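You operate a simulated robot arm through the tools that you are given. There is no shell and no other tool.

You are at the controls of a simulated two-armed robot. One attempt, no reset.

Task
Take the lid off the green-lidded jar and lay it down on the top of the sorting bench. Then take the white clip tag and put it on top of the oil tin. Then stack the taped box marked "S20" from the top of the wooden coil table on top of the taped box that says "S16". Then fetch the white tag from the top of the grey stand and set it on the top of the wooden coil table. Then close the sliding lid. Then fetch the orange wiping pad and set it on the lot card. Then take the armoured cable from the left end of the flap bench and put it on the top of the wooden coil table. Then pull the left table drawer open. Do these in the order given. Set down upright: orange wiping pad.

It is judged by the outcome, as a careful person would: the job done as asked, and still so three seconds after it is handed in. It fails if anything else is knocked over, pushed out of place, dropped, spilled or broken. A push-on lid holds only when it is set on centred and level and pressed home; a screw cap is set on level and turned clockwise until tight.

Robot
Two 6-joint arms with two-finger parallel grippers on one trunk, on a base that drives. Base frame: it is fixed to the floor where the robot stands at the start and does not move with it; the origin is under the middle of the robot, x ahead of it, y to its left, z up; the surface under the hand at the start is at about z = 0.86. Readings come in m, rad, newtons and seconds.
The left shoulder is at the start at [0.08, 0.215, 1.571], the right one opposite. With the tool pointing down near the work surface each hand reaches from about 0.1 to 0.7 m from the robot's upright axis, wherever it stands, measured 20 degrees to its own side. Places, roughly: armoured cable [-0.5, -1.75, 0.75]; green-lidded jar (7x7x9 cm) [0.5, -0.1, 0.9]; left table drawer [0.4, 2.9, 0.7]; lot card [-2, 0.25, 0.75]; oil tin [-1.25, 0.25, 1]; orange wiping pad (6x9x8 cm) [-0.6, -1.8, 0.8]; sliding lid [-3.6, 0.4, 0.8]; taped box [-1.25, 0.25, 1]; top of the wooden coil table [-1.1, 0.3, 0.9]; white clip tag [0.75, -1.25, 0.75]; white tag [-3.5, 1, 0.75]. Payload 3.43 kg a hand.
Tool frame (each hand has its own): the origin (TCP) lies between the finger pads and is the grasp point; the fingertips stand 0.03 m ahead of it; z points along the fingers, y is the line along which they close. Largest opening 0.094 m; finger width 0.028, thickness 0.01; the body of the gripper, 0.05 by 0.096 m, starts 0.055 m behind the TCP.
Orientation is that of the tool frame in the base frame, as a unit quaternion [w, x, y, z]. With the fingers straight down and closing along the base's y, the tool's x points along the base's -x, its y along +y and its z along -z.

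Tools
- The arms move only by the tool arm_command. It takes "left_moves", "right_moves" or both (then of equal length, played together; a hand with none holds still); each is a list that holds one entry, the list of rows, each a list of 7 numbers: the shift along the base's x, y, z in m, then the turn, a rotation vector about the base's x, y, z in rad, then the closure, from 0 (fully open) to 1 (shut). In form: [[[tx, ty, tz, ax, ay, az, gripper], ...]]. A call has 1 to 20 rows; each row is the pose to reach, as a shift and turn from the pose commanded when the call began. A row lasts 0.2 s, in which the tool goes at most 0.05 m and 0.15 rad; a call with a longer step from one row to the next is refused whole, and so is a gripper value outside its range. A pose out of reach is approached as far as the arm can. The call stops where the force on the tool passes 40 N (or 10 N more than at its start, if that is more) or the arm is blocked; 0.2 s more then pass. The fingers move at their own pace (about 0.072 m/s each) and stop on an object; they squeeze with about 34 N. The grip force told is the motor's: it shows also when the fingers shut on nothing. Time passes only in rows, and 0.2 s behind the last, so rows that repeat a pose let the fingers close. It gives the time, the measured TCP pose, the force on the tool (base axes), the opening and the grip force at its end, in the units of the frame above (readings bear some noise), with the torque about the TCP (base axes, N m) and any sound that the robot's microphone picked up, and new pictures: "show" is both (left out), scene, wrist or none (wrist: the cameras of the hands that moved).
- Cameras (640 x 400 px; columns grow to the right, rows downward): "scene" is now at [0.0336, 0.0544, 1.7039]; the picture's right is [1.00, -0.07, -0.00], its down [-0.07, -0.93, -0.36] and it looks along [0.03, 0.36, -0.93] (base axes); focal length 214 px, centre (320, 200). "left" rides on the left gripper at [0.076, -0.014, -0.103] in its tool frame; the picture's right is [0.18, 0.98, 0.00], its down [-0.75, 0.14, -0.64] and it looks along [-0.63, 0.12, 0.77] (tool axes); focal length 243 px, centre (320, 200). "right" rides on the right gripper at [0.076, 0.014, -0.103] in its tool frame; the picture's right is [-0.18, 0.98, 0.00], its down [-0.75, -0.14, -0.64] and it looks along [-0.63, -0.12, 0.77] (tool axes); focal length 243 px, centre (320, 200).
- slide_trunk(by): slides the trunk up (or, below 0, down) by that many m; the arms and the scene camera ride with it, the base frame stays. It gives what a move gives, with no picture.
- base_move(legs): drives the robot by 1 to 6 legs, each [ahead, left, turn to the left] in m, m and rad, along the robot's own axes; the way and the turn of a leg run together, so that a leg with both is an arc; at most 1.5 m and 3.142 rad a leg. The arms and the cameras ride along, it lands a little off, and it stops where it bumps. It gives what a move gives, and a new picture of the scene camera.
- head_to(pan, tilt): turns the head with the scene camera to pan (to the left, within 1.501 rad either way) and tilt (down, from -0.506 to 1.204), counted from straight ahead of the robot. It gives what a move gives, and a new picture of the scene camera.
- probe_pixels(camera, pixels): for up to 12 pixels [column, row] of the newest picture of that camera ("zoom" is the newest enlarged one), the place [x, y, z] in the base frame of the surface seen there, good to about 0.002 m. The clock stands still meanwhile.
- close_up(camera, box): a new picture of the part [left, top, right, bottom] of that camera's present view, enlarged. The clock stands still meanwhile.
- close_job(): hands the job in; it is judged then, once.

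Leave the grippers open and the arms clear of the work at the hand-in unless told otherwise.

The tools are called as a command line: name --argument value ..., lists and objects as JSON in quotes. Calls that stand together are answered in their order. arm_command: Moves the arms, as the interface text tells. Its arguments: {"type":"object","properties":{"left_moves":{"type":"array","items":{"type":"array","items":{"type":"array","items":{"type":"number"}}}},"right_moves":{"type":"array","items":{"type":"array","items":{"type":"array","items":{"type":"number"}}}},"show":{"type":"string","enum":["both","scene","wrist","none"]}},"required":[]} The other tools are called the same way: slide_trunk (by) slides the trunk up or down; base_move (legs) drives the base; head_to (pan, tilt) turns the head that bears the scene camera; probe_pixels (camera, pixels) gives the place of the surface under pixels of a picture; close_up (camera, box) takes an enlarged picture of a part of a camera's view; close_job () hands the job in.

At the start:

```text
t: 0.0
left_ee_pos: [0.6246, 0.1286, 1.0998]
left_orientation: [0.001, 0.001, 1.0, -0.001]
left_force: [-0.1, -0.6, -1.0]
left_wrist_torque: [-0.01, -0.01, -0.03]
left_opening: 0.094
left_grasp_force: 0.1
right_ee_pos: [0.3773, -0.2632, 1.0]
right_orientation: [0.0, 0.0, 1.0, 0.0]
right_force: [0.0, 0.3, 0.0]
right_wrist_torque: [-0.01, 0.01, -0.01]
right_opening: 0.0939
right_grasp_force: 0.0
trunk travel left (down, up): [-0.801, 0.039]
robot x, y, heading: [0.0026, -0.0031, -0.001]
head pan, tilt: [1.499, 1.201]
```

scene: 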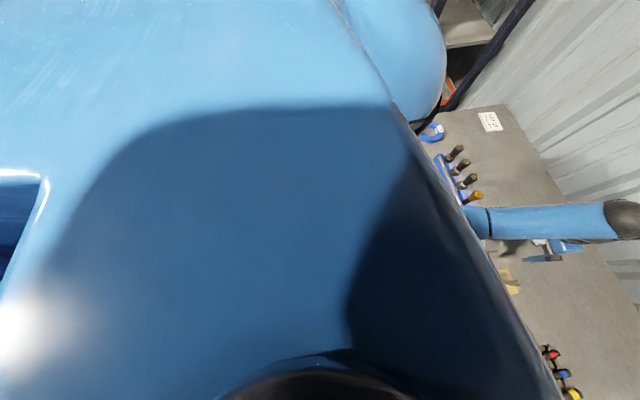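
right: 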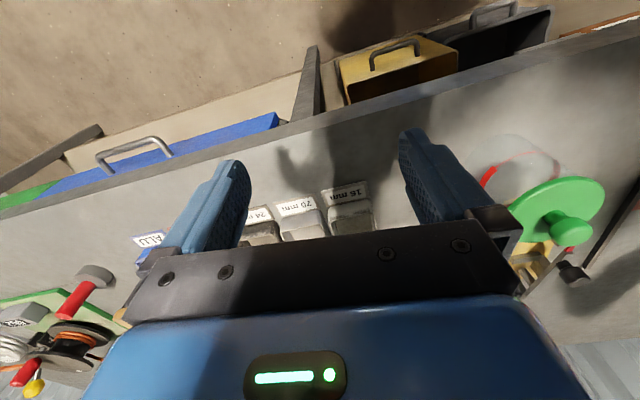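
left: 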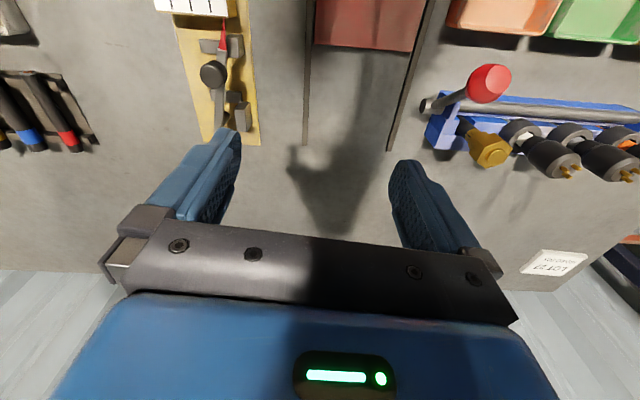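

The scene camera looks at the robot's own side. I'll turn the head ahead and tilt it down to see the bench and the jar.

head_to --pan -0.1 --tilt 0.8

```text
t: 1.7
left_ee_pos: [0.6254, 0.1292, 1.0998]
left_orientation: [0.001, 0.001, 1.0, -0.001]
left_force: [-0.8, -1.0, 0.0]
left_wrist_torque: [0.03, 0.0, -0.03]
left_opening: 0.0939
left_grasp_force: 0.1
right_ee_pos: [0.3778, -0.2634, 1.0]
right_orientation: [0.0, 0.0, 1.0, 0.0]
right_force: [0.0, -1.0, -0.4]
right_wrist_torque: [-0.03, 0.03, 0.02]
right_opening: 0.0942
right_grasp_force: 0.0
trunk travel left (down, up): [-0.801, 0.039]
robot x, y, heading: [-0.0018, -0.0013, 0.002]
head pan, tilt: [-0.099, 0.799]
```

scene: 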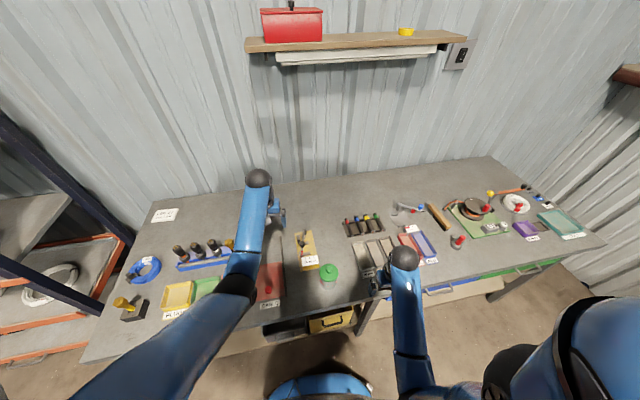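

The green-lidded jar is at about (329,273). I'll enlarge this part and then look around the room to know the furniture.

close_up --camera "scene" --box '[250, 200, 410, 300]'

probe_pixels --camera "scene" --pixels '[[329, 268], [329, 280], [330, 300], [180, 214], [270, 283], [384, 255], [500, 170], [90, 350]]'

```text
4.00 times, centred on (330, 250) of scene
```

zoom: 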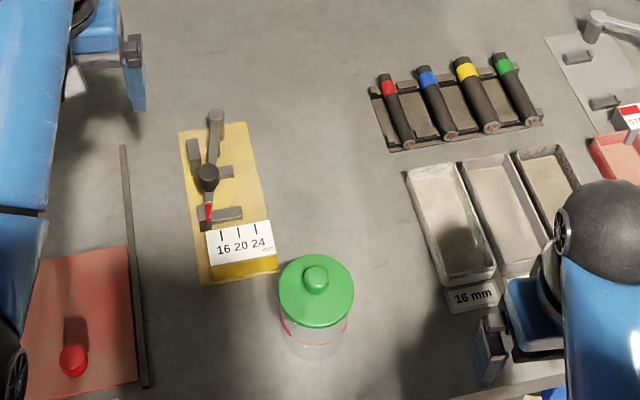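

```text
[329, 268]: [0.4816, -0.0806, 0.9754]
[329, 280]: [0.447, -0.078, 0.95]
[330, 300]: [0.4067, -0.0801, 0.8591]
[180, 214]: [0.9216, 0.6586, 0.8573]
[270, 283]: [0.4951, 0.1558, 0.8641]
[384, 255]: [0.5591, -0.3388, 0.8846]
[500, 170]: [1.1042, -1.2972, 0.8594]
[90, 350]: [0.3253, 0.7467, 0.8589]
```

The jar's lid top is at about z=0.95–0.975. Now I'll look around: to the right first.

head_to --pan -1.0 --tilt 0.6

head_to --pan 1.2 --tilt 0.5

```text
t: 2.9
left_ee_pos: [0.6256, 0.1277, 1.0987]
left_orientation: [0.001, 0.001, 1.0, 0.0]
left_force: [0.4, 0.0, 0.6]
left_wrist_torque: [0.0, -0.01, 0.0]
left_opening: 0.0941
left_grasp_force: 0.2
right_ee_pos: [0.3786, -0.2627, 1.0002]
right_orientation: [-0.001, 0.0, 1.0, 0.0]
right_force: [-0.5, 0.3, 0.5]
right_wrist_torque: [0.04, -0.02, 0.0]
right_opening: 0.0942
right_grasp_force: 0.0
trunk travel left (down, up): [-0.801, 0.039]
robot x, y, heading: [-0.0027, -0.0025, -0.002]
head pan, tilt: [-1.0, 0.6]
```

scene: 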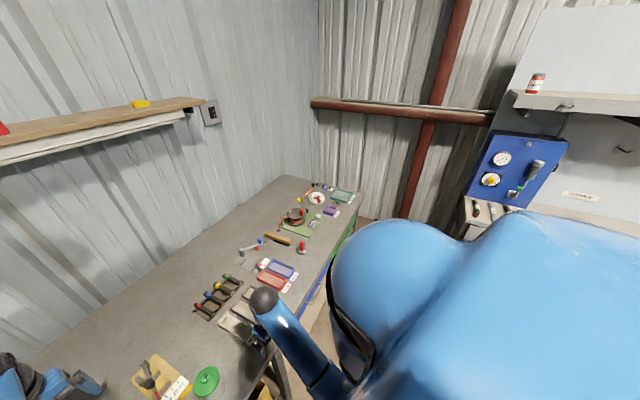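

```text
t: 4.9
left_ee_pos: [0.6254, 0.1283, 1.0995]
left_orientation: [0.001, 0.001, 1.0, 0.0]
left_force: [-0.4, -0.1, 0.6]
left_wrist_torque: [0.0, -0.01, -0.04]
left_opening: 0.094
left_grasp_force: 0.0
right_ee_pos: [0.3777, -0.2642, 1.0007]
right_orientation: [0.0, 0.0, 1.0, 0.0]
right_force: [-0.4, 0.1, 0.1]
right_wrist_torque: [-0.05, 0.02, 0.03]
right_opening: 0.094
right_grasp_force: 0.1
trunk travel left (down, up): [-0.801, 0.039]
robot x, y, heading: [-0.0001, -0.0009, -0.002]
head pan, tilt: [1.201, 0.499]
```

scene: 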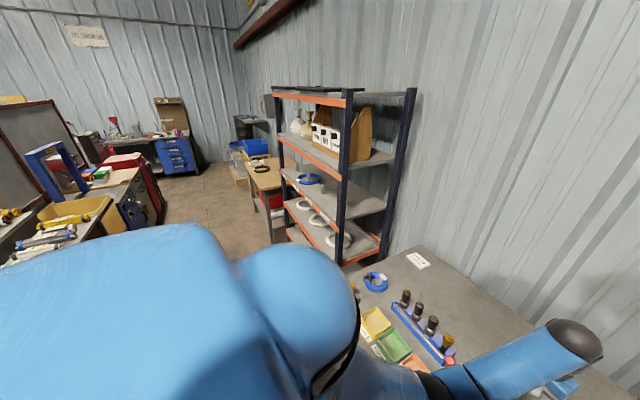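

I see shelving and another work area to the left/behind. I'll zoom into the far background to read signs.

close_up --camera "scene" --box '[0, 60, 320, 260]'

close_up --camera "scene" --box '[0, 180, 160, 280]'

close_up --camera "scene" --box '[340, 230, 500, 330]'

```text
2.00 times, centred on (160, 160) of scene
```

zoom: 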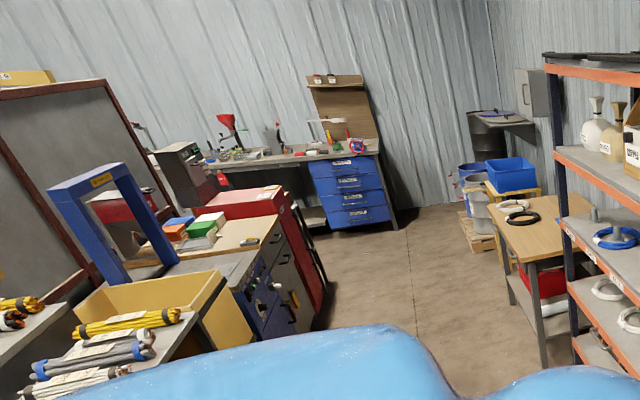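

```text
4.00 times, centred on (80, 230) of scene
```

zoom: 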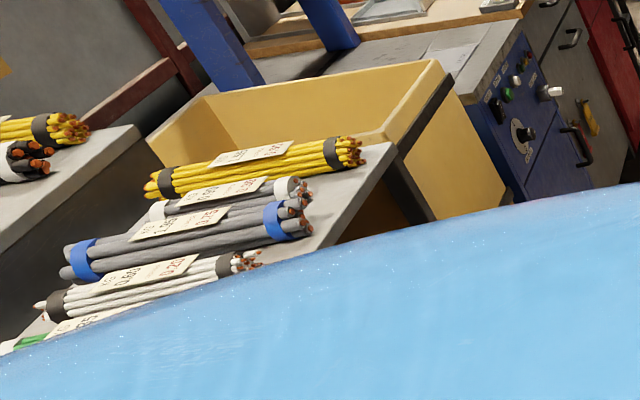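

```text
4.00 times, centred on (420, 280) of scene
```

zoom: 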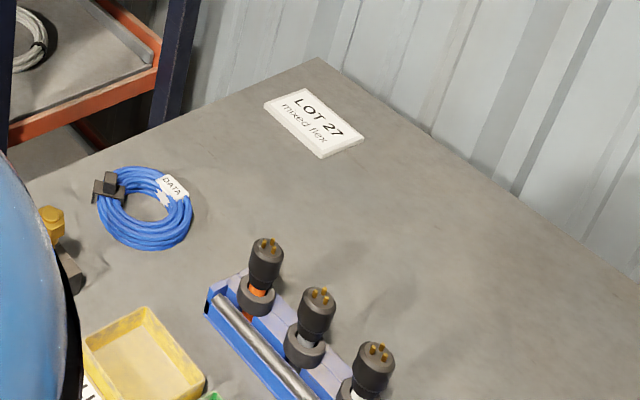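

Behind-left there are cable bundles, a yellow bin, a blue drawer bench etc. I want to see the rest of the room before acting, so I'll lift both arms and draw them in.

arm_command --left_moves '[[[-0.03, 0.01, 0.03, 0, 0, 0, 0], [-0.06, 0.02, 0.06, 0, 0, 0, 0], [-0.09, 0.03, 0.09, 0, 0, 0, 0], [-0.12, 0.04, 0.12, 0, 0, 0, 0], [-0.15, 0.05, 0.15, 0, 0, 0, 0], [-0.18, 0.06, 0.15, 0, 0, 0, 0], [-0.21, 0.07, 0.15, 0, 0, 0, 0], [-0.24, 0.08, 0.15, 0, 0, 0, 0]]]' --right_moves '[[[0, 0, 0.03, 0, 0, 0, 0], [0, 0, 0.06, 0, 0, 0, 0], [0, 0, 0.09, 0, 0, 0, 0], [0, 0, 0.12, 0, 0, 0, 0], [0, 0, 0.15, 0, 0, 0, 0], [0, 0, 0.18, 0, 0, 0, 0], [0, 0, 0.21, 0, 0, 0, 0], [0, 0, 0.24, 0, 0, 0, 0]]]' --show "none"

head_to --pan -1.45 --tilt 0.3

head_to --pan 1.49 --tilt 0.3

```text
t: 6.7
left_ee_pos: [0.4691, 0.1916, 1.0164]
left_orientation: [0.003, 0.002, 1.0, -0.001]
left_force: [0.1, -0.2, -0.6]
left_wrist_torque: [-0.01, -0.01, 0.0]
left_opening: 0.0942
left_grasp_force: 0.1
left hand out of reach, approached as far as the arm can: row 1, 2, 3, 4, 5, 6, 7, 8
right_ee_pos: [0.375, -0.2624, 1.0039]
right_orientation: [0.002, 0.0, 1.0, -0.001]
right_force: [-0.9, 0.1, 0.7]
right_wrist_torque: [0.01, -0.01, 0.01]
right_opening: 0.0943
right_grasp_force: 0.0
right hand out of reach, approached as far as the arm can: row 1, 2, 3, 4, 5, 6, 7, 8
trunk travel left (down, up): [-0.801, 0.039]
robot x, y, heading: [-0.0005, -0.0009, 0.005]
head pan, tilt: [1.201, 0.499]
```

```text
t: 9.1
left_ee_pos: [0.4732, 0.1916, 1.0147]
left_orientation: [0.001, 0.001, 1.0, 0.001]
left_force: [-0.4, 0.3, 0.3]
left_wrist_torque: [0.01, 0.04, -0.01]
left_opening: 0.094
left_grasp_force: 0.1
right_ee_pos: [0.3791, -0.2627, 1.0017]
right_orientation: [0.002, 0.0, 1.0, 0.0]
right_force: [0.3, 0.0, -0.4]
right_wrist_torque: [0.0, 0.0, -0.04]
right_opening: 0.0941
right_grasp_force: 0.1
trunk travel left (down, up): [-0.801, 0.039]
robot x, y, heading: [-0.0011, 0.0018, -0.002]
head pan, tilt: [-1.45, 0.3]
```

scene: 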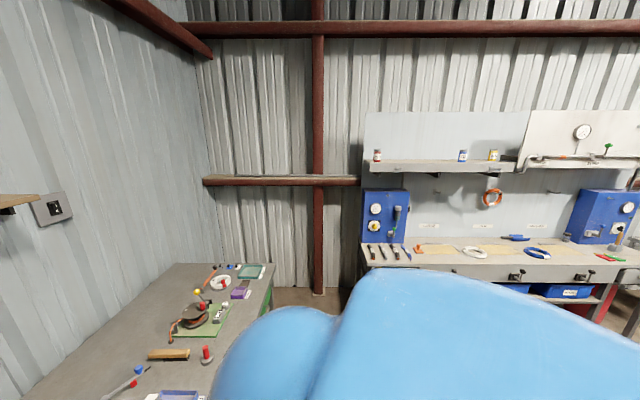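

```text
t: 11.7
left_ee_pos: [0.4737, 0.1913, 1.015]
left_orientation: [0.001, 0.001, 1.0, 0.0]
left_force: [0.1, 0.9, 0.3]
left_wrist_torque: [-0.03, 0.02, -0.01]
left_opening: 0.0938
left_grasp_force: 0.1
right_ee_pos: [0.3776, -0.2635, 1.0028]
right_orientation: [0.002, 0.0, 1.0, 0.0]
right_force: [0.1, 0.3, 0.4]
right_wrist_torque: [0.0, -0.02, -0.03]
right_opening: 0.094
right_grasp_force: 0.1
trunk travel left (down, up): [-0.801, 0.039]
robot x, y, heading: [-0.001, 0.0017, 0.001]
head pan, tilt: [1.491, 0.3]
```

scene: 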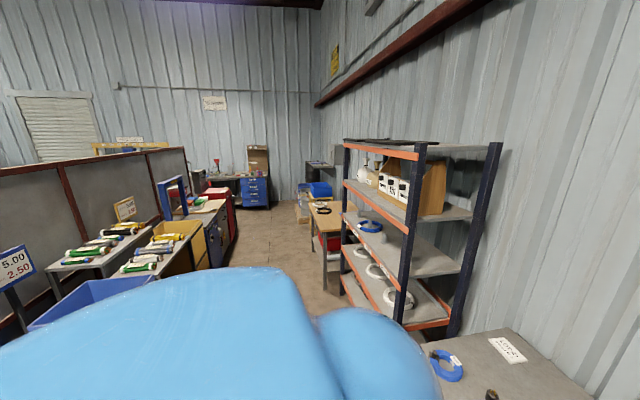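

The hands cannot go higher pointed down so near the body. I'll zoom on the signs in this view.

close_up --camera "scene" --box '[0, 80, 240, 230]'

close_up --camera "scene" --box '[180, 80, 340, 280]'

close_up --camera "scene" --box '[0, 190, 240, 340]'

```text
2.67 times, centred on (120, 155) of scene
```

zoom: 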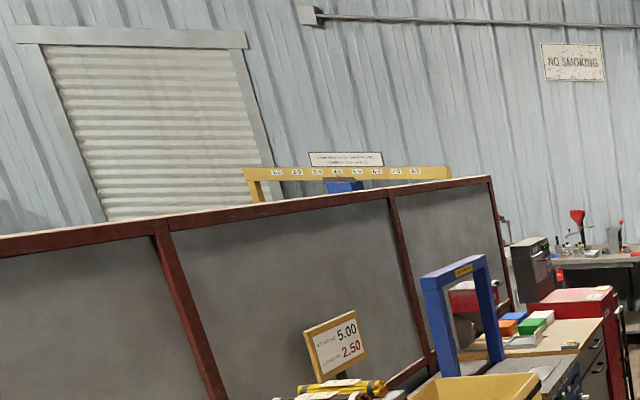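

```text
2.00 times, centred on (260, 180) of scene
```

zoom: 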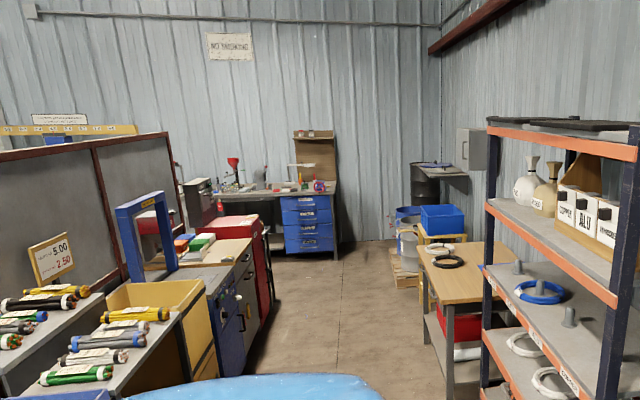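

```text
2.67 times, centred on (120, 265) of scene
```

zoom: 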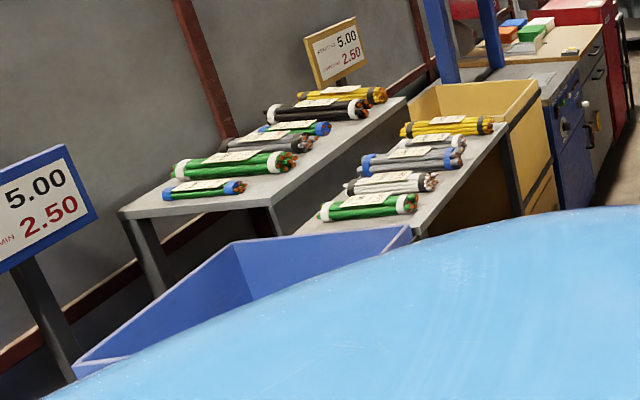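

I'll probe several points in this view to map the layout.

probe_pixels --camera "scene" --pixels '[[320, 207], [150, 247], [90, 245], [170, 228], [200, 207], [380, 200], [240, 178], [320, 162], [170, 180], [100, 180], [60, 310]]'

```text
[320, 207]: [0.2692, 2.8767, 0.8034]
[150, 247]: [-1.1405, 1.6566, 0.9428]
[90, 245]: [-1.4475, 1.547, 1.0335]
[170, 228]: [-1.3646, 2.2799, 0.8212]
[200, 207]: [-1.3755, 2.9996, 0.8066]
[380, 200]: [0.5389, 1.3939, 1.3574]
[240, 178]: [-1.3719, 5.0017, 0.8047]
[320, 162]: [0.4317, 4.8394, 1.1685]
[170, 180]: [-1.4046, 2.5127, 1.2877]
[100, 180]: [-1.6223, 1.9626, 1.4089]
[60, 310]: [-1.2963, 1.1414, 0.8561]
```

I'm going to back off 0.2 m and turn left by 90° to see what's behind the start pose (coil table region).

base_move --legs '[[-0.2, 0, 0], [0, 0, 0.8]]'

```text
t: 15.4
left_ee_pos: [-0.007, 0.4736, 1.0139]
left_orientation: [0.001, -0.391, 0.921, 0.001]
left_force: [-0.1, -0.2, -0.5]
left_wrist_torque: [0.02, -0.01, -0.02]
left_opening: 0.0938
left_grasp_force: 0.0
right_ee_pos: [0.2535, 0.0886, 1.0013]
right_orientation: [0.001, -0.389, 0.921, 0.001]
right_force: [-0.7, -0.3, -0.4]
right_wrist_torque: [-0.03, 0.01, 0.03]
right_opening: 0.094
right_grasp_force: 0.1
trunk travel left (down, up): [-0.801, 0.039]
robot x, y, heading: [-0.1997, 0.0012, 0.804]
head pan, tilt: [1.491, 0.3]
```

scene: 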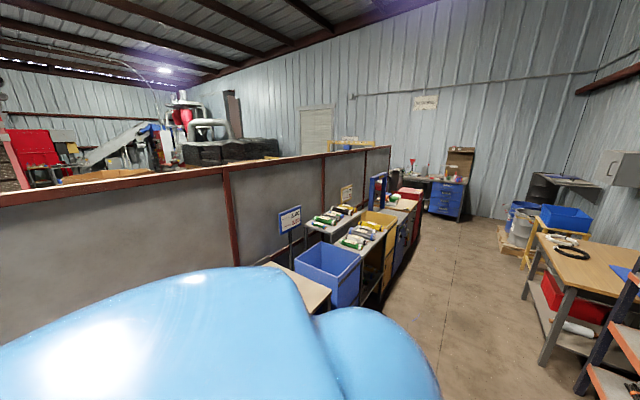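

I see the partition behind and a wooden tabletop corner at (305,285). I'll turn further left to see the coil table.

base_move --legs '[[0, 0, 0.8]]'

head_to --pan 1.3 --tilt 0.6

```text
t: 17.9
left_ee_pos: [-0.4036, 0.4675, 1.0137]
left_orientation: [-0.001, 0.716, -0.698, -0.002]
left_force: [-0.1, 0.7, -0.5]
left_wrist_torque: [0.02, 0.0, 0.03]
left_opening: 0.094
left_grasp_force: 0.0
right_ee_pos: [0.0537, 0.385, 1.0029]
right_orientation: [-0.002, 0.717, -0.697, -0.001]
right_force: [0.3, 0.0, 0.9]
right_wrist_torque: [0.04, 0.0, 0.01]
right_opening: 0.0941
right_grasp_force: 0.0
trunk travel left (down, up): [-0.801, 0.039]
robot x, y, heading: [-0.2, 0.002, 1.599]
head pan, tilt: [1.491, 0.3]
```

scene: 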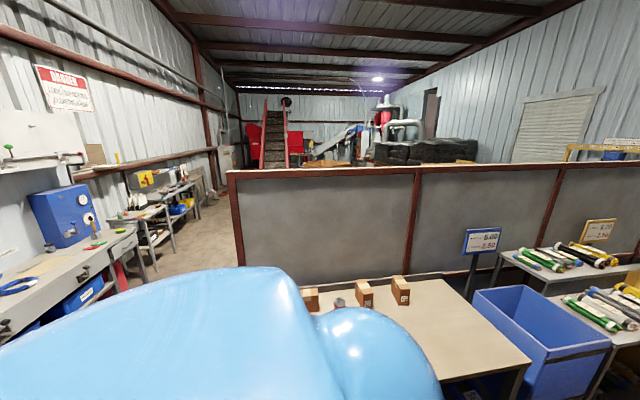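

```text
t: 18.6
left_ee_pos: [-0.4054, 0.4677, 1.0138]
left_orientation: [-0.001, 0.716, -0.698, -0.001]
left_force: [1.0, -0.7, -0.7]
left_wrist_torque: [-0.02, -0.02, -0.01]
left_opening: 0.0939
left_grasp_force: 0.1
right_ee_pos: [0.0533, 0.3862, 1.0028]
right_orientation: [-0.002, 0.717, -0.697, -0.002]
right_force: [0.0, -0.2, 0.0]
right_wrist_torque: [-0.01, -0.01, -0.02]
right_opening: 0.094
right_grasp_force: 0.0
trunk travel left (down, up): [-0.801, 0.039]
robot x, y, heading: [-0.2025, -0.0009, 1.592]
head pan, tilt: [1.3, 0.6]
```

scene: 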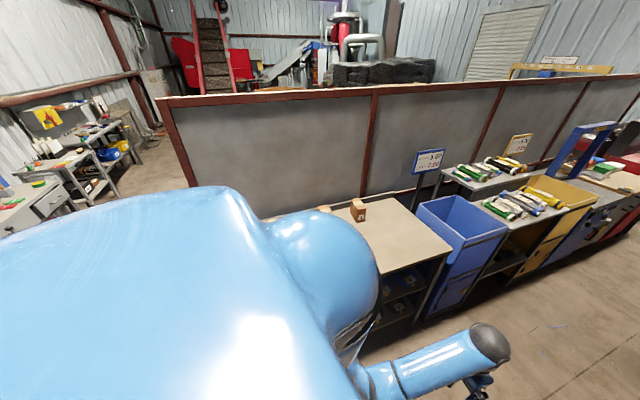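

I can see taped boxes on the wooden table. Let me probe the table's edges before turning more.

probe_pixels --camera "scene" --pixels '[[445, 250], [390, 270], [357, 210], [325, 208], [395, 205], [430, 220], [180, 180], [375, 100], [20, 200]]'

close_up --camera "scene" --box '[280, 180, 480, 330]'

```text
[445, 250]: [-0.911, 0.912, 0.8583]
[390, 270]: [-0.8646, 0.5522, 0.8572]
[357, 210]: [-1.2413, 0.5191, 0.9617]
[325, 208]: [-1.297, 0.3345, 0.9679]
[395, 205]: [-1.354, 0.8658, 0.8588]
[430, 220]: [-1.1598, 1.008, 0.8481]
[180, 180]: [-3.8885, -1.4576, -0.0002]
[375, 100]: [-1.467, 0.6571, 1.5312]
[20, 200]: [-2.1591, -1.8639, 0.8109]
```

```text
2.67 times, centred on (380, 255) of scene
```

zoom: 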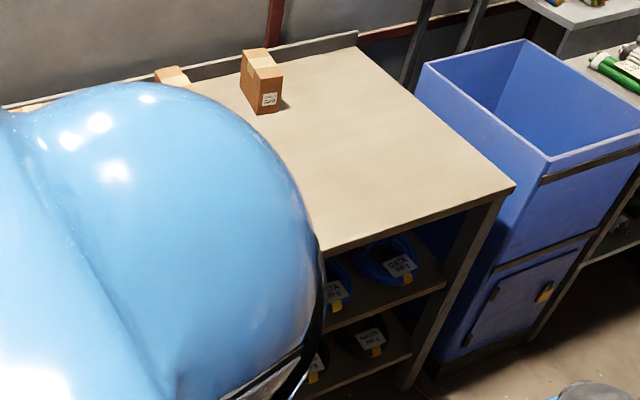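

The coil table's top is z≈0.858, x from about −0.88 back to −1.45. I'll turn further to face it (arms sweep within radius ~0.55, clear of its edge) and see the right-hand side.

base_move --legs '[[0, 0, 1.3]]'

head_to --pan 0.9 --tilt 0.4

head_to --pan 0.0 --tilt 0.5

```text
t: 22.3
left_ee_pos: [-0.7046, -0.0734, 1.0141]
left_orientation: [0.0, 0.993, -0.12, -0.001]
left_force: [0.6, 0.0, 0.1]
left_wrist_torque: [-0.03, 0.02, 0.0]
left_opening: 0.0941
left_grasp_force: 0.0
right_ee_pos: [-0.5027, 0.3455, 1.0025]
right_orientation: [0.0, 0.993, -0.119, -0.002]
right_force: [-0.3, 0.1, 0.5]
right_wrist_torque: [-0.04, -0.02, 0.0]
right_opening: 0.0939
right_grasp_force: 0.1
trunk travel left (down, up): [-0.801, 0.039]
robot x, y, heading: [-0.1991, 0.0048, 2.901]
head pan, tilt: [1.3, 0.6]
```

scene: 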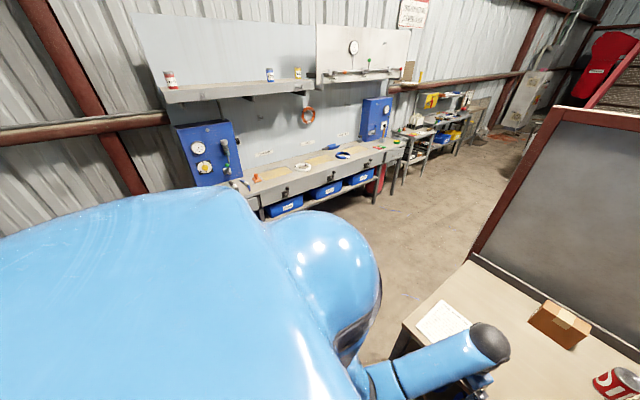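

```text
t: 23.1
left_ee_pos: [-0.7042, -0.0734, 1.0134]
left_orientation: [0.0, 0.993, -0.12, -0.001]
left_force: [-1.0, -0.4, -0.2]
left_wrist_torque: [-0.01, 0.03, 0.02]
left_opening: 0.0941
left_grasp_force: 0.1
right_ee_pos: [-0.5039, 0.3448, 1.0023]
right_orientation: [0.0, 0.993, -0.119, -0.002]
right_force: [0.1, -0.3, 0.2]
right_wrist_torque: [0.03, 0.03, -0.01]
right_opening: 0.094
right_grasp_force: 0.0
trunk travel left (down, up): [-0.801, 0.039]
robot x, y, heading: [-0.198, -0.0, 2.9]
head pan, tilt: [0.901, 0.4]
```

scene: 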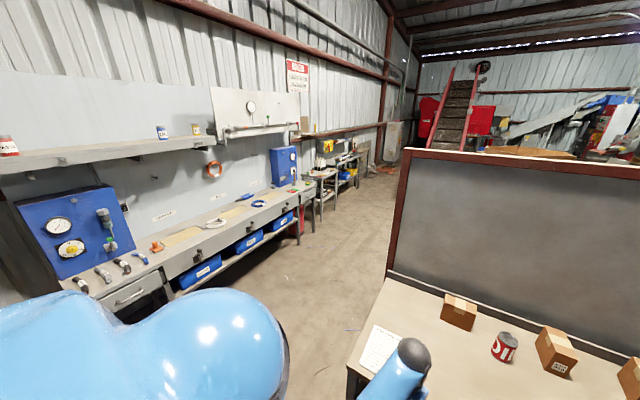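

```text
t: 24.3
left_ee_pos: [-0.704, -0.0742, 1.0136]
left_orientation: [0.0, 0.993, -0.12, -0.001]
left_force: [0.2, 0.0, 0.0]
left_wrist_torque: [0.0, 0.02, -0.01]
left_opening: 0.094
left_grasp_force: 0.1
right_ee_pos: [-0.5037, 0.3458, 1.0028]
right_orientation: [0.0, 0.993, -0.119, -0.002]
right_force: [0.3, 0.3, -0.2]
right_wrist_torque: [0.01, 0.02, 0.01]
right_opening: 0.0939
right_grasp_force: 0.0
trunk travel left (down, up): [-0.801, 0.039]
robot x, y, heading: [-0.2025, 0.0022, 2.902]
head pan, tilt: [0.0, 0.499]
```

scene: 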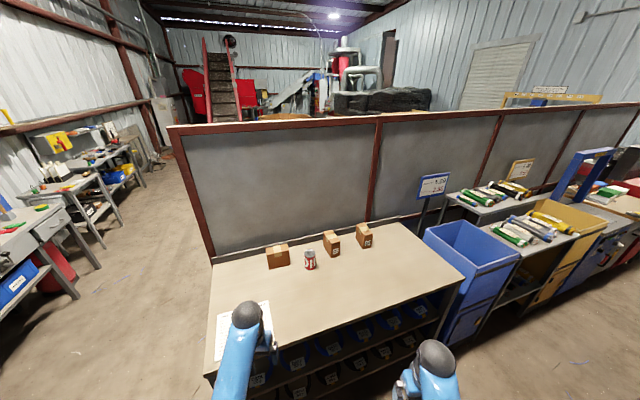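

Now I see the coil table with three taped boxes and a red tin. Zooming in on these to read marks and probing positions.

close_up --camera "scene" --box '[250, 210, 410, 310]'

probe_pixels --camera "scene" --pixels '[[277, 246], [309, 252], [331, 235], [363, 228], [220, 370], [455, 275], [215, 258], [400, 222], [210, 255], [240, 325], [309, 285]]'

close_up --camera "scene" --box '[0, 90, 160, 320]'

```text
4.00 times, centred on (330, 260) of scene
```

zoom: 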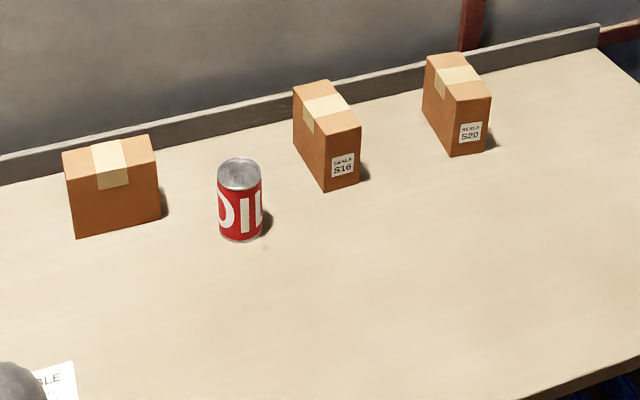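

```text
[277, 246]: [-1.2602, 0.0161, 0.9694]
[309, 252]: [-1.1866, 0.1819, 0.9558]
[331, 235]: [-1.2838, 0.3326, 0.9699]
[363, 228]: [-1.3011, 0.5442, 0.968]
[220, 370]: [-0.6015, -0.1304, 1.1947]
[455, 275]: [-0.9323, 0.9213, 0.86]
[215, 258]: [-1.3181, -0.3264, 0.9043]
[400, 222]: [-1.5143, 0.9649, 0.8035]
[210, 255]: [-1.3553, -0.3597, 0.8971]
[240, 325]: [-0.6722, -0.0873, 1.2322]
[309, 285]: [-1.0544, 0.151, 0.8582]
```

```text
1.74 times, centred on (80, 205) of scene
```

zoom: 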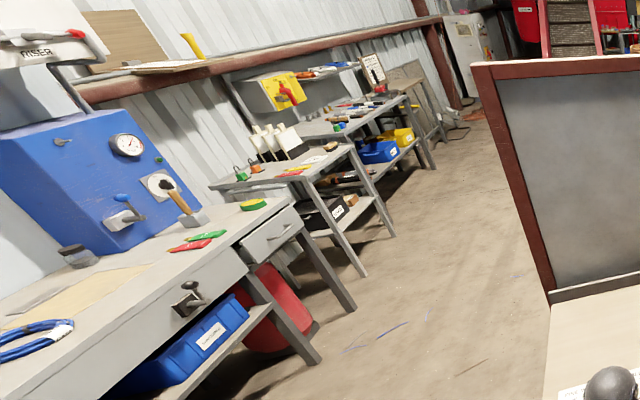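

S20 is the right box at (−1.30,0.54), S16 the middle at (−1.28,0.33), oil tin at (−1.19,0.18). I want to see the far side of the partition before deciding on the "sorting bench". I'll strafe left (toward −y) into the corridor and look.

base_move --legs '[[0, 0.8, 0]]'

head_to --pan 0.3 --tilt 0.3

head_to --pan 1.2 --tilt 0.7

```text
t: 28.6
left_ee_pos: [-0.8914, -0.8541, 1.0136]
left_orientation: [0.001, 0.993, -0.117, -0.002]
left_force: [0.0, 0.5, -0.7]
left_wrist_torque: [-0.03, -0.03, 0.02]
left_opening: 0.0941
left_grasp_force: 0.1
right_ee_pos: [-0.6923, -0.4346, 1.0014]
right_orientation: [0.0, 0.993, -0.115, -0.002]
right_force: [-0.7, 0.7, -0.8]
right_wrist_torque: [0.03, -0.01, -0.02]
right_opening: 0.0941
right_grasp_force: 0.0
trunk travel left (down, up): [-0.801, 0.039]
robot x, y, heading: [-0.3845, -0.7778, 2.91]
head pan, tilt: [0.0, 0.499]
```

scene: 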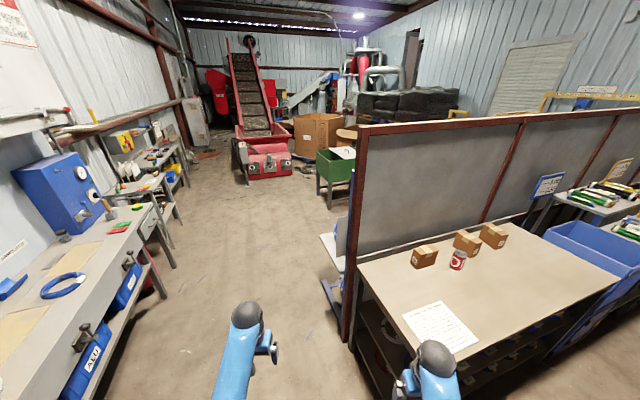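

```text
t: 29.4
left_ee_pos: [-0.8895, -0.8562, 1.014]
left_orientation: [0.0, 0.993, -0.117, -0.001]
left_force: [0.3, 0.1, 0.3]
left_wrist_torque: [0.02, 0.0, -0.02]
left_opening: 0.0941
left_grasp_force: 0.0
right_ee_pos: [-0.6926, -0.4363, 1.0021]
right_orientation: [0.0, 0.993, -0.115, -0.002]
right_force: [-0.6, -0.5, -0.1]
right_wrist_torque: [-0.02, 0.02, -0.02]
right_opening: 0.0942
right_grasp_force: 0.0
trunk travel left (down, up): [-0.801, 0.039]
robot x, y, heading: [-0.387, -0.7789, 2.908]
head pan, tilt: [0.3, 0.3]
```

scene: 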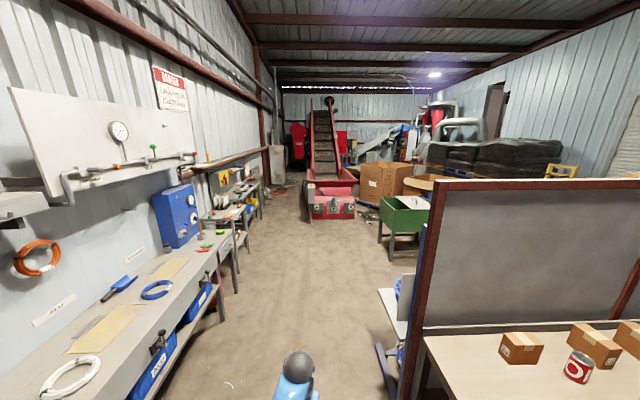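

```text
t: 30.6
left_ee_pos: [-0.8911, -0.8562, 1.0153]
left_orientation: [0.0, 0.993, -0.117, -0.001]
left_force: [0.0, -0.5, 0.0]
left_wrist_torque: [-0.04, -0.03, -0.05]
left_opening: 0.0941
left_grasp_force: 0.1
right_ee_pos: [-0.6927, -0.4371, 1.0031]
right_orientation: [0.0, 0.993, -0.116, -0.002]
right_force: [0.6, 0.6, -0.6]
right_wrist_torque: [-0.01, 0.01, 0.01]
right_opening: 0.0941
right_grasp_force: 0.2
trunk travel left (down, up): [-0.801, 0.039]
robot x, y, heading: [-0.3842, -0.7747, 2.907]
head pan, tilt: [1.201, 0.7]
```

scene: 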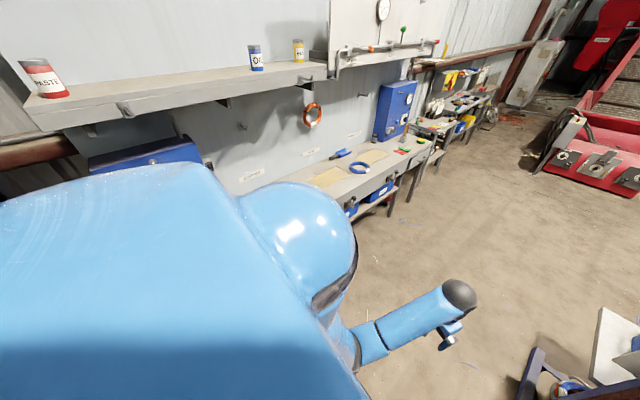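

The flap bench is along y≈−1.8. I'll probe the corridor's edges (bench front, partition end) before driving through.

probe_pixels --camera "scene" --pixels '[[345, 207], [400, 168], [590, 380], [540, 350], [450, 270]]'

head_to --pan -0.1 --tilt 0.7

```text
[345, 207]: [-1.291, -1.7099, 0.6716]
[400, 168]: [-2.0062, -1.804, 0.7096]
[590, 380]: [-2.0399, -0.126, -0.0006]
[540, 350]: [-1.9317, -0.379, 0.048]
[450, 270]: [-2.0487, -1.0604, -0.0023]
```

```text
t: 32.1
left_ee_pos: [-0.8907, -0.8561, 1.0133]
left_orientation: [0.0, 0.993, -0.116, -0.002]
left_force: [0.1, 0.1, -0.8]
left_wrist_torque: [0.01, -0.03, -0.03]
left_opening: 0.094
left_grasp_force: 0.1
right_ee_pos: [-0.693, -0.437, 1.0019]
right_orientation: [0.0, 0.993, -0.117, -0.002]
right_force: [0.2, -0.3, 0.2]
right_wrist_torque: [0.0, -0.03, 0.03]
right_opening: 0.094
right_grasp_force: 0.1
trunk travel left (down, up): [-0.801, 0.039]
robot x, y, heading: [-0.3825, -0.7761, 2.914]
head pan, tilt: [-0.099, 0.7]
```

scene: 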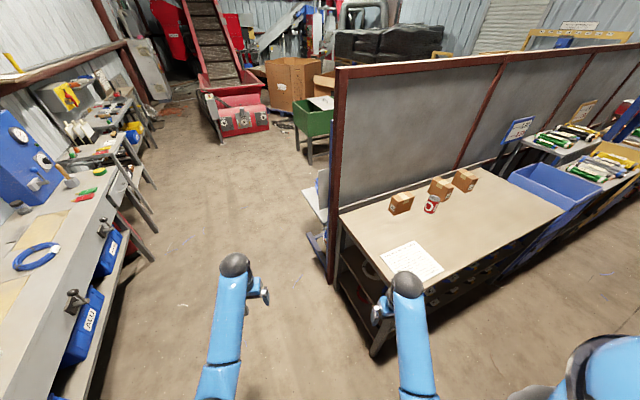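

Corridor centre is at y≈−1.0. I'll turn to face −x, sidestep to y≈−1.0 and go ahead 1.3 m, then look right behind the partition.

base_move --legs '[[0, 0, 0.228], [0, 0.24, 0], [1.3, 0, 0]]'

head_to --pan -0.8 --tilt 0.5

```text
t: 40.9
left_ee_pos: [-2.1693, -1.1925, 1.0153]
left_orientation: [0.0, 1.0, -0.007, -0.002]
left_force: [-0.3, 0.4, 0.2]
left_wrist_torque: [0.0, 0.05, 0.06]
left_opening: 0.094
left_grasp_force: 0.1
right_ee_pos: [-2.069, -0.7382, 1.0029]
right_orientation: [0.0, 1.0, -0.006, -0.001]
right_force: [1.0, 0.2, 0.0]
right_wrist_torque: [0.03, -0.01, -0.02]
right_opening: 0.094
right_grasp_force: 0.1
trunk travel left (down, up): [-0.801, 0.039]
robot x, y, heading: [-1.6957, -1.0088, 3.127]
head pan, tilt: [-0.099, 0.7]
```

scene: 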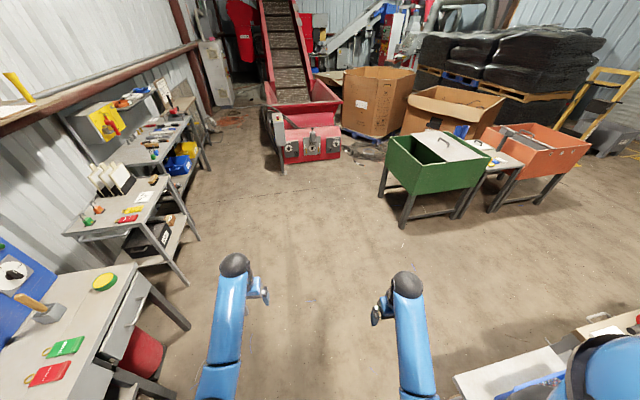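

```text
t: 41.9
left_ee_pos: [-2.1706, -1.1917, 1.0136]
left_orientation: [0.0, 1.0, -0.007, -0.002]
left_force: [-0.4, 0.1, 0.3]
left_wrist_torque: [-0.02, -0.02, -0.01]
left_opening: 0.0941
left_grasp_force: 0.1
right_ee_pos: [-2.0699, -0.7402, 1.003]
right_orientation: [0.0, 1.0, -0.006, -0.002]
right_force: [-0.2, -1.0, -0.7]
right_wrist_torque: [-0.03, -0.01, 0.0]
right_opening: 0.0938
right_grasp_force: 0.1
trunk travel left (down, up): [-0.801, 0.039]
robot x, y, heading: [-1.693, -1.0102, 3.128]
head pan, tilt: [-0.799, 0.499]
```

scene: 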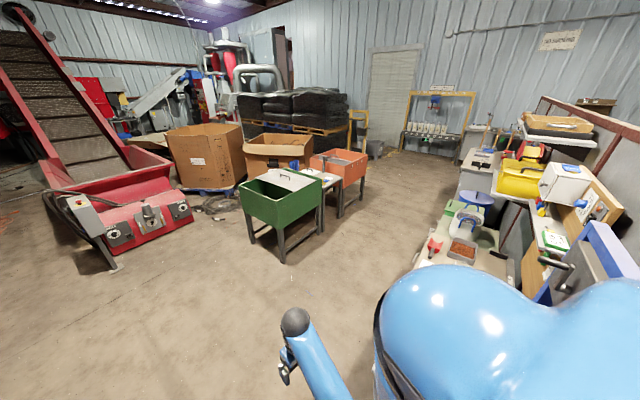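

The green tub with a sliding lid, a grey stand beside it and an orange tub are seen. Looking further right to see the bench behind the partition.

close_up --camera "scene" --box '[220, 130, 400, 270]'

close_up --camera "scene" --box '[400, 80, 640, 300]'

head_to --pan -1.3 --tilt 0.7

```text
2.86 times, centred on (310, 200) of scene
```

zoom: 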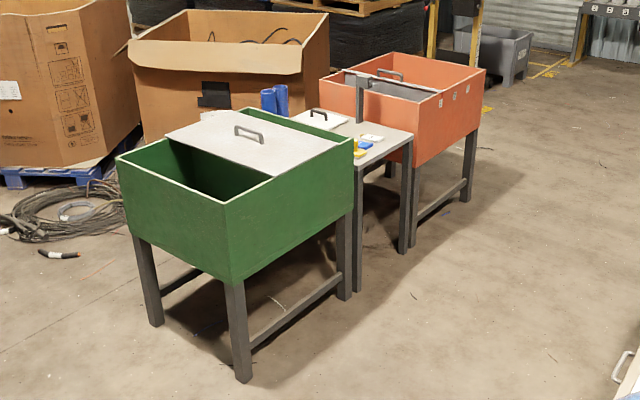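

```text
1.82 times, centred on (520, 190) of scene
```

zoom: 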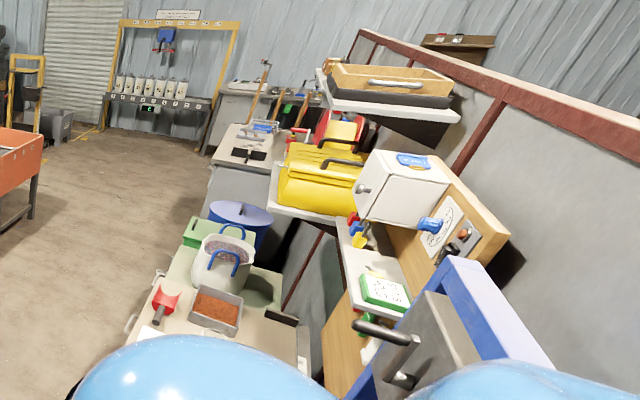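

```text
t: 42.9
left_ee_pos: [-2.1699, -1.1926, 1.0133]
left_orientation: [-0.001, 1.0, -0.007, -0.002]
left_force: [0.4, -0.6, 0.2]
left_wrist_torque: [-0.01, 0.01, 0.01]
left_opening: 0.0938
left_grasp_force: 0.1
right_ee_pos: [-2.0684, -0.7381, 1.0034]
right_orientation: [0.0, 1.0, -0.006, -0.001]
right_force: [-0.5, 0.1, -0.6]
right_wrist_torque: [0.0, 0.05, 0.02]
right_opening: 0.094
right_grasp_force: 0.0
trunk travel left (down, up): [-0.801, 0.039]
robot x, y, heading: [-1.6918, -1.0093, 3.128]
head pan, tilt: [-1.3, 0.7]
```

scene: 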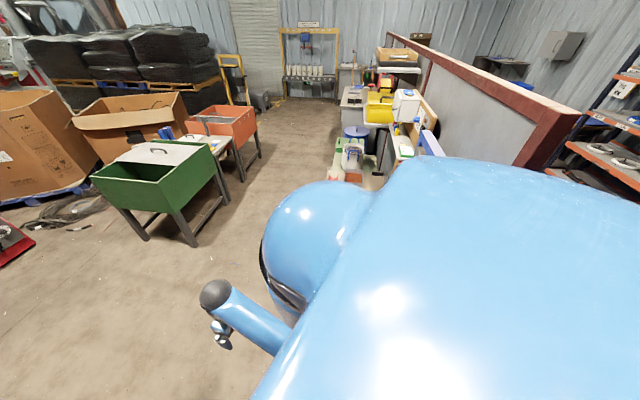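

The tubs and stand lie ahead; the bench along the partition is partly hidden by my shoulder. I'll go ahead 0.5 m and turn right to see it squarely.

base_move --legs '[[0.6, 0, 0], [0, 0, -1.2]]'

head_to --pan -0.5 --tilt 0.6

```text
t: 49.3
left_ee_pos: [-2.6552, -0.6207, 1.0137]
left_orientation: [-0.001, 0.82, -0.572, -0.002]
left_force: [-0.3, -0.6, -0.4]
left_wrist_torque: [0.0, 0.04, 0.05]
left_opening: 0.094
left_grasp_force: 0.0
right_ee_pos: [-2.1944, -0.5528, 1.0017]
right_orientation: [-0.002, 0.821, -0.571, -0.001]
right_force: [-0.5, 0.5, 0.1]
right_wrist_torque: [0.02, 0.01, -0.02]
right_opening: 0.0937
right_grasp_force: 0.0
trunk travel left (down, up): [-0.801, 0.039]
robot x, y, heading: [-2.3123, -0.9997, 1.928]
head pan, tilt: [-1.3, 0.7]
```

scene: 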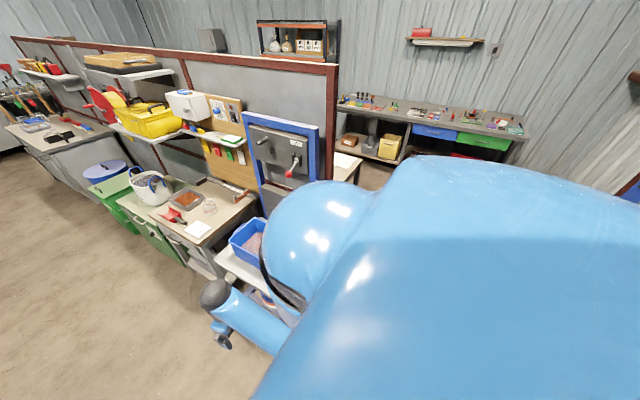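

```text
t: 50.4
left_ee_pos: [-2.6538, -0.6216, 1.0149]
left_orientation: [-0.001, 0.82, -0.572, -0.002]
left_force: [0.2, 0.0, 0.2]
left_wrist_torque: [0.02, 0.02, 0.03]
left_opening: 0.0939
left_grasp_force: 0.2
right_ee_pos: [-2.1942, -0.552, 1.0022]
right_orientation: [-0.001, 0.821, -0.571, -0.001]
right_force: [-0.1, -0.4, -0.2]
right_wrist_torque: [0.0, 0.01, -0.01]
right_opening: 0.0941
right_grasp_force: 0.0
trunk travel left (down, up): [-0.801, 0.039]
robot x, y, heading: [-2.31, -0.9983, 1.925]
head pan, tilt: [-0.499, 0.6]
```

scene: 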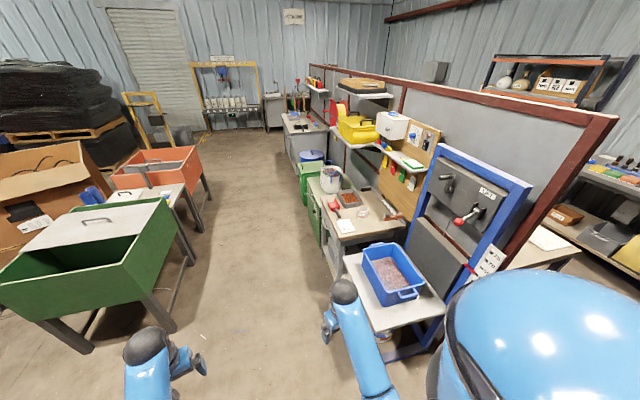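

A white card lies on this bench at (345,226); probing it, the tub, the lid handle and the stand; then zooming.

probe_pixels --camera "scene" --pixels '[[345, 226], [370, 215], [330, 215], [97, 220], [147, 195], [85, 240], [20, 262], [140, 218], [330, 255], [160, 160], [400, 275]]'

close_up --camera "scene" --box '[290, 150, 450, 250]'

close_up --camera "scene" --box '[0, 120, 240, 340]'

```text
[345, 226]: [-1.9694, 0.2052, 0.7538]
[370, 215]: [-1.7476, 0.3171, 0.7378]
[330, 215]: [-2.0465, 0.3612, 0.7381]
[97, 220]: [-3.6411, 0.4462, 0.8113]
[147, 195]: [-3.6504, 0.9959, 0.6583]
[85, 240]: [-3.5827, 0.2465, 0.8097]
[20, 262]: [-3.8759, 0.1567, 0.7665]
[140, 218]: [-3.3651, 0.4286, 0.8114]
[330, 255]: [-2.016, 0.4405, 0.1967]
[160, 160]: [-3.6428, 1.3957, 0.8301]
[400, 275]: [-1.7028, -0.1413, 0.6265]
```

```text
4.00 times, centred on (370, 200) of scene
```

zoom: 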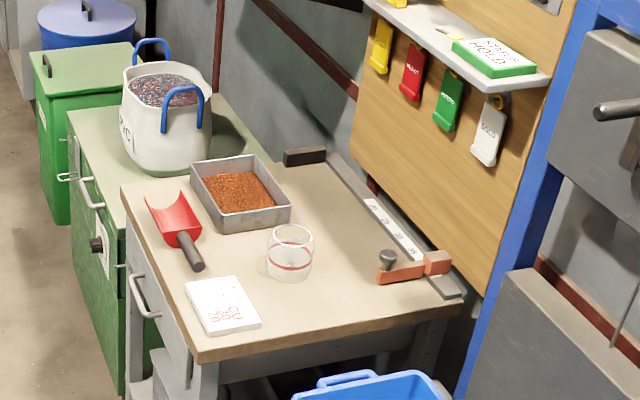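

```text
1.82 times, centred on (120, 230) of scene
```

zoom: 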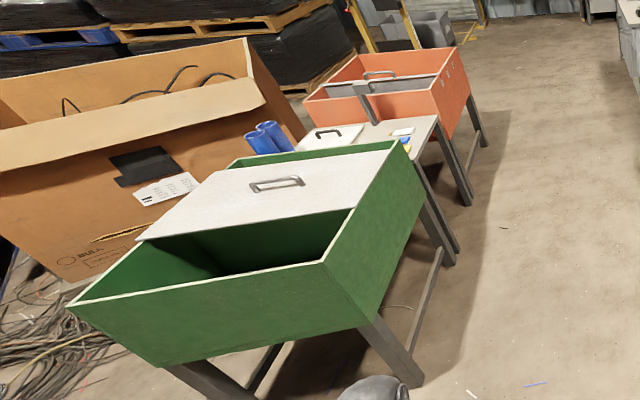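

The lot card is at (−1.97,0.205,0.754); the sliding lid's handle at (−3.64,0.45,0.81). The starting bench (gauges, size trays, jar) is clearly the sorting bench. I'll drive back there.

base_move --legs '[[0, 0, -1.925], [1.5, 0, 0], [0.6, 0, 0], [0, 0.95, 0]]'

head_to --pan 0.0 --tilt 0.8

```text
t: 69.9
left_ee_pos: [0.2429, 0.179, 1.0144]
left_orientation: [0.003, 0.001, 1.0, 0.001]
left_force: [0.4, 0.3, -0.2]
left_wrist_torque: [0.01, 0.02, 0.03]
left_opening: 0.0939
left_grasp_force: 0.1
right_ee_pos: [0.1466, -0.2761, 1.0017]
right_orientation: [0.001, 0.0, 1.0, 0.001]
right_force: [0.6, -0.3, -0.7]
right_wrist_torque: [0.03, 0.02, 0.0]
right_opening: 0.0942
right_grasp_force: 0.0
trunk travel left (down, up): [-0.801, 0.039]
robot x, y, heading: [-0.23, -0.0134, 0.002]
head pan, tilt: [-0.499, 0.6]
```

scene: 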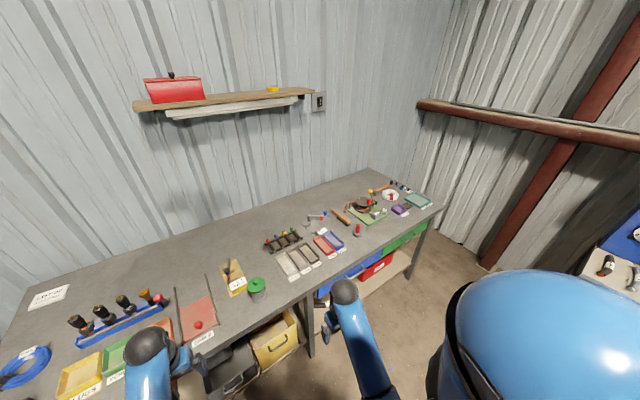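

```text
t: 70.9
left_ee_pos: [0.2421, 0.1797, 1.0131]
left_orientation: [0.001, 0.001, 1.0, 0.001]
left_force: [-0.1, -0.3, 0.6]
left_wrist_torque: [0.0, -0.01, 0.01]
left_opening: 0.094
left_grasp_force: 0.1
right_ee_pos: [0.1469, -0.2749, 1.0023]
right_orientation: [0.002, 0.0, 1.0, -0.001]
right_force: [0.4, -0.2, 0.1]
right_wrist_torque: [0.01, -0.02, 0.0]
right_opening: 0.0939
right_grasp_force: 0.1
trunk travel left (down, up): [-0.801, 0.039]
robot x, y, heading: [-0.2298, -0.0125, -0.001]
head pan, tilt: [0.0, 0.799]
```

scene: 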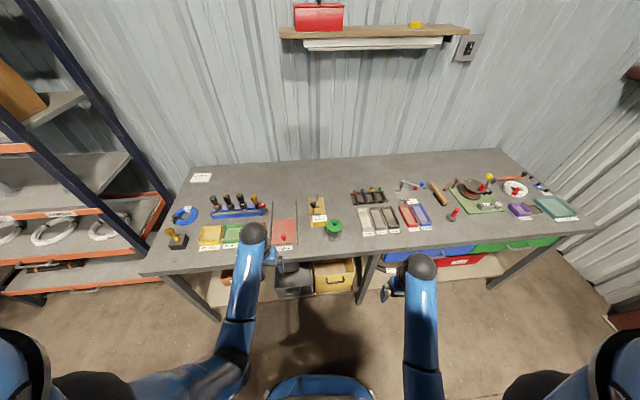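

Now zooming in on the jar at (334,228) and on the bench's right end to find the white clip tag.

close_up --camera "scene" --box '[294, 200, 374, 250]'

close_up --camera "scene" --box '[420, 150, 600, 260]'

probe_pixels --camera "scene" --pixels '[[334, 223], [334, 229], [334, 236], [334, 242], [320, 270], [345, 250], [328, 226], [341, 226]]'

```text
8.00 times, centred on (334, 225) of scene
```

zoom: 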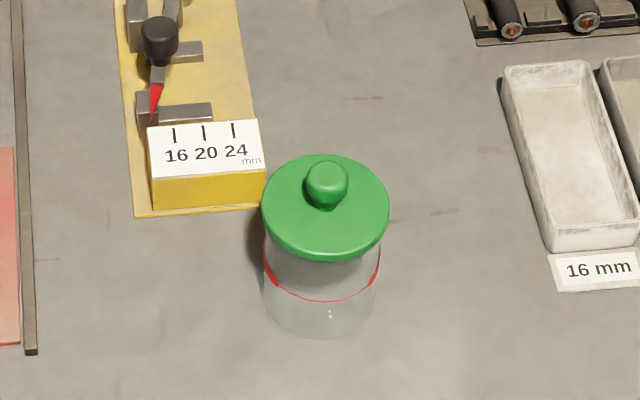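

```text
3.56 times, centred on (510, 205) of scene
```

zoom: 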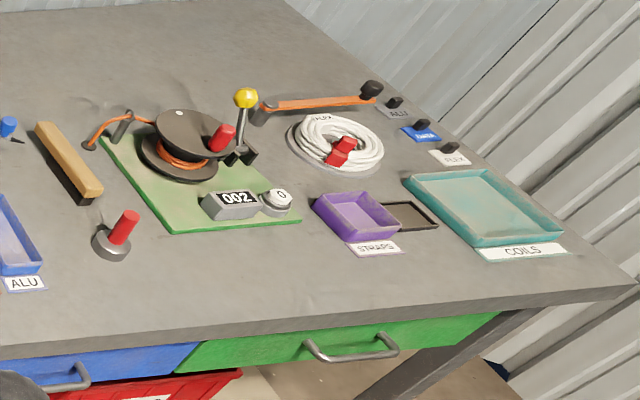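

```text
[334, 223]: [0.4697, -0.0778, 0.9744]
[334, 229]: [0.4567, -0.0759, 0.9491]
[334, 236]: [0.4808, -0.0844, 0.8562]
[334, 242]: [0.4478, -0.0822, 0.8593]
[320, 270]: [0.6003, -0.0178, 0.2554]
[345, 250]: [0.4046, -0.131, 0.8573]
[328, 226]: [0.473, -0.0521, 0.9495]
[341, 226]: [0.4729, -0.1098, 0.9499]
```

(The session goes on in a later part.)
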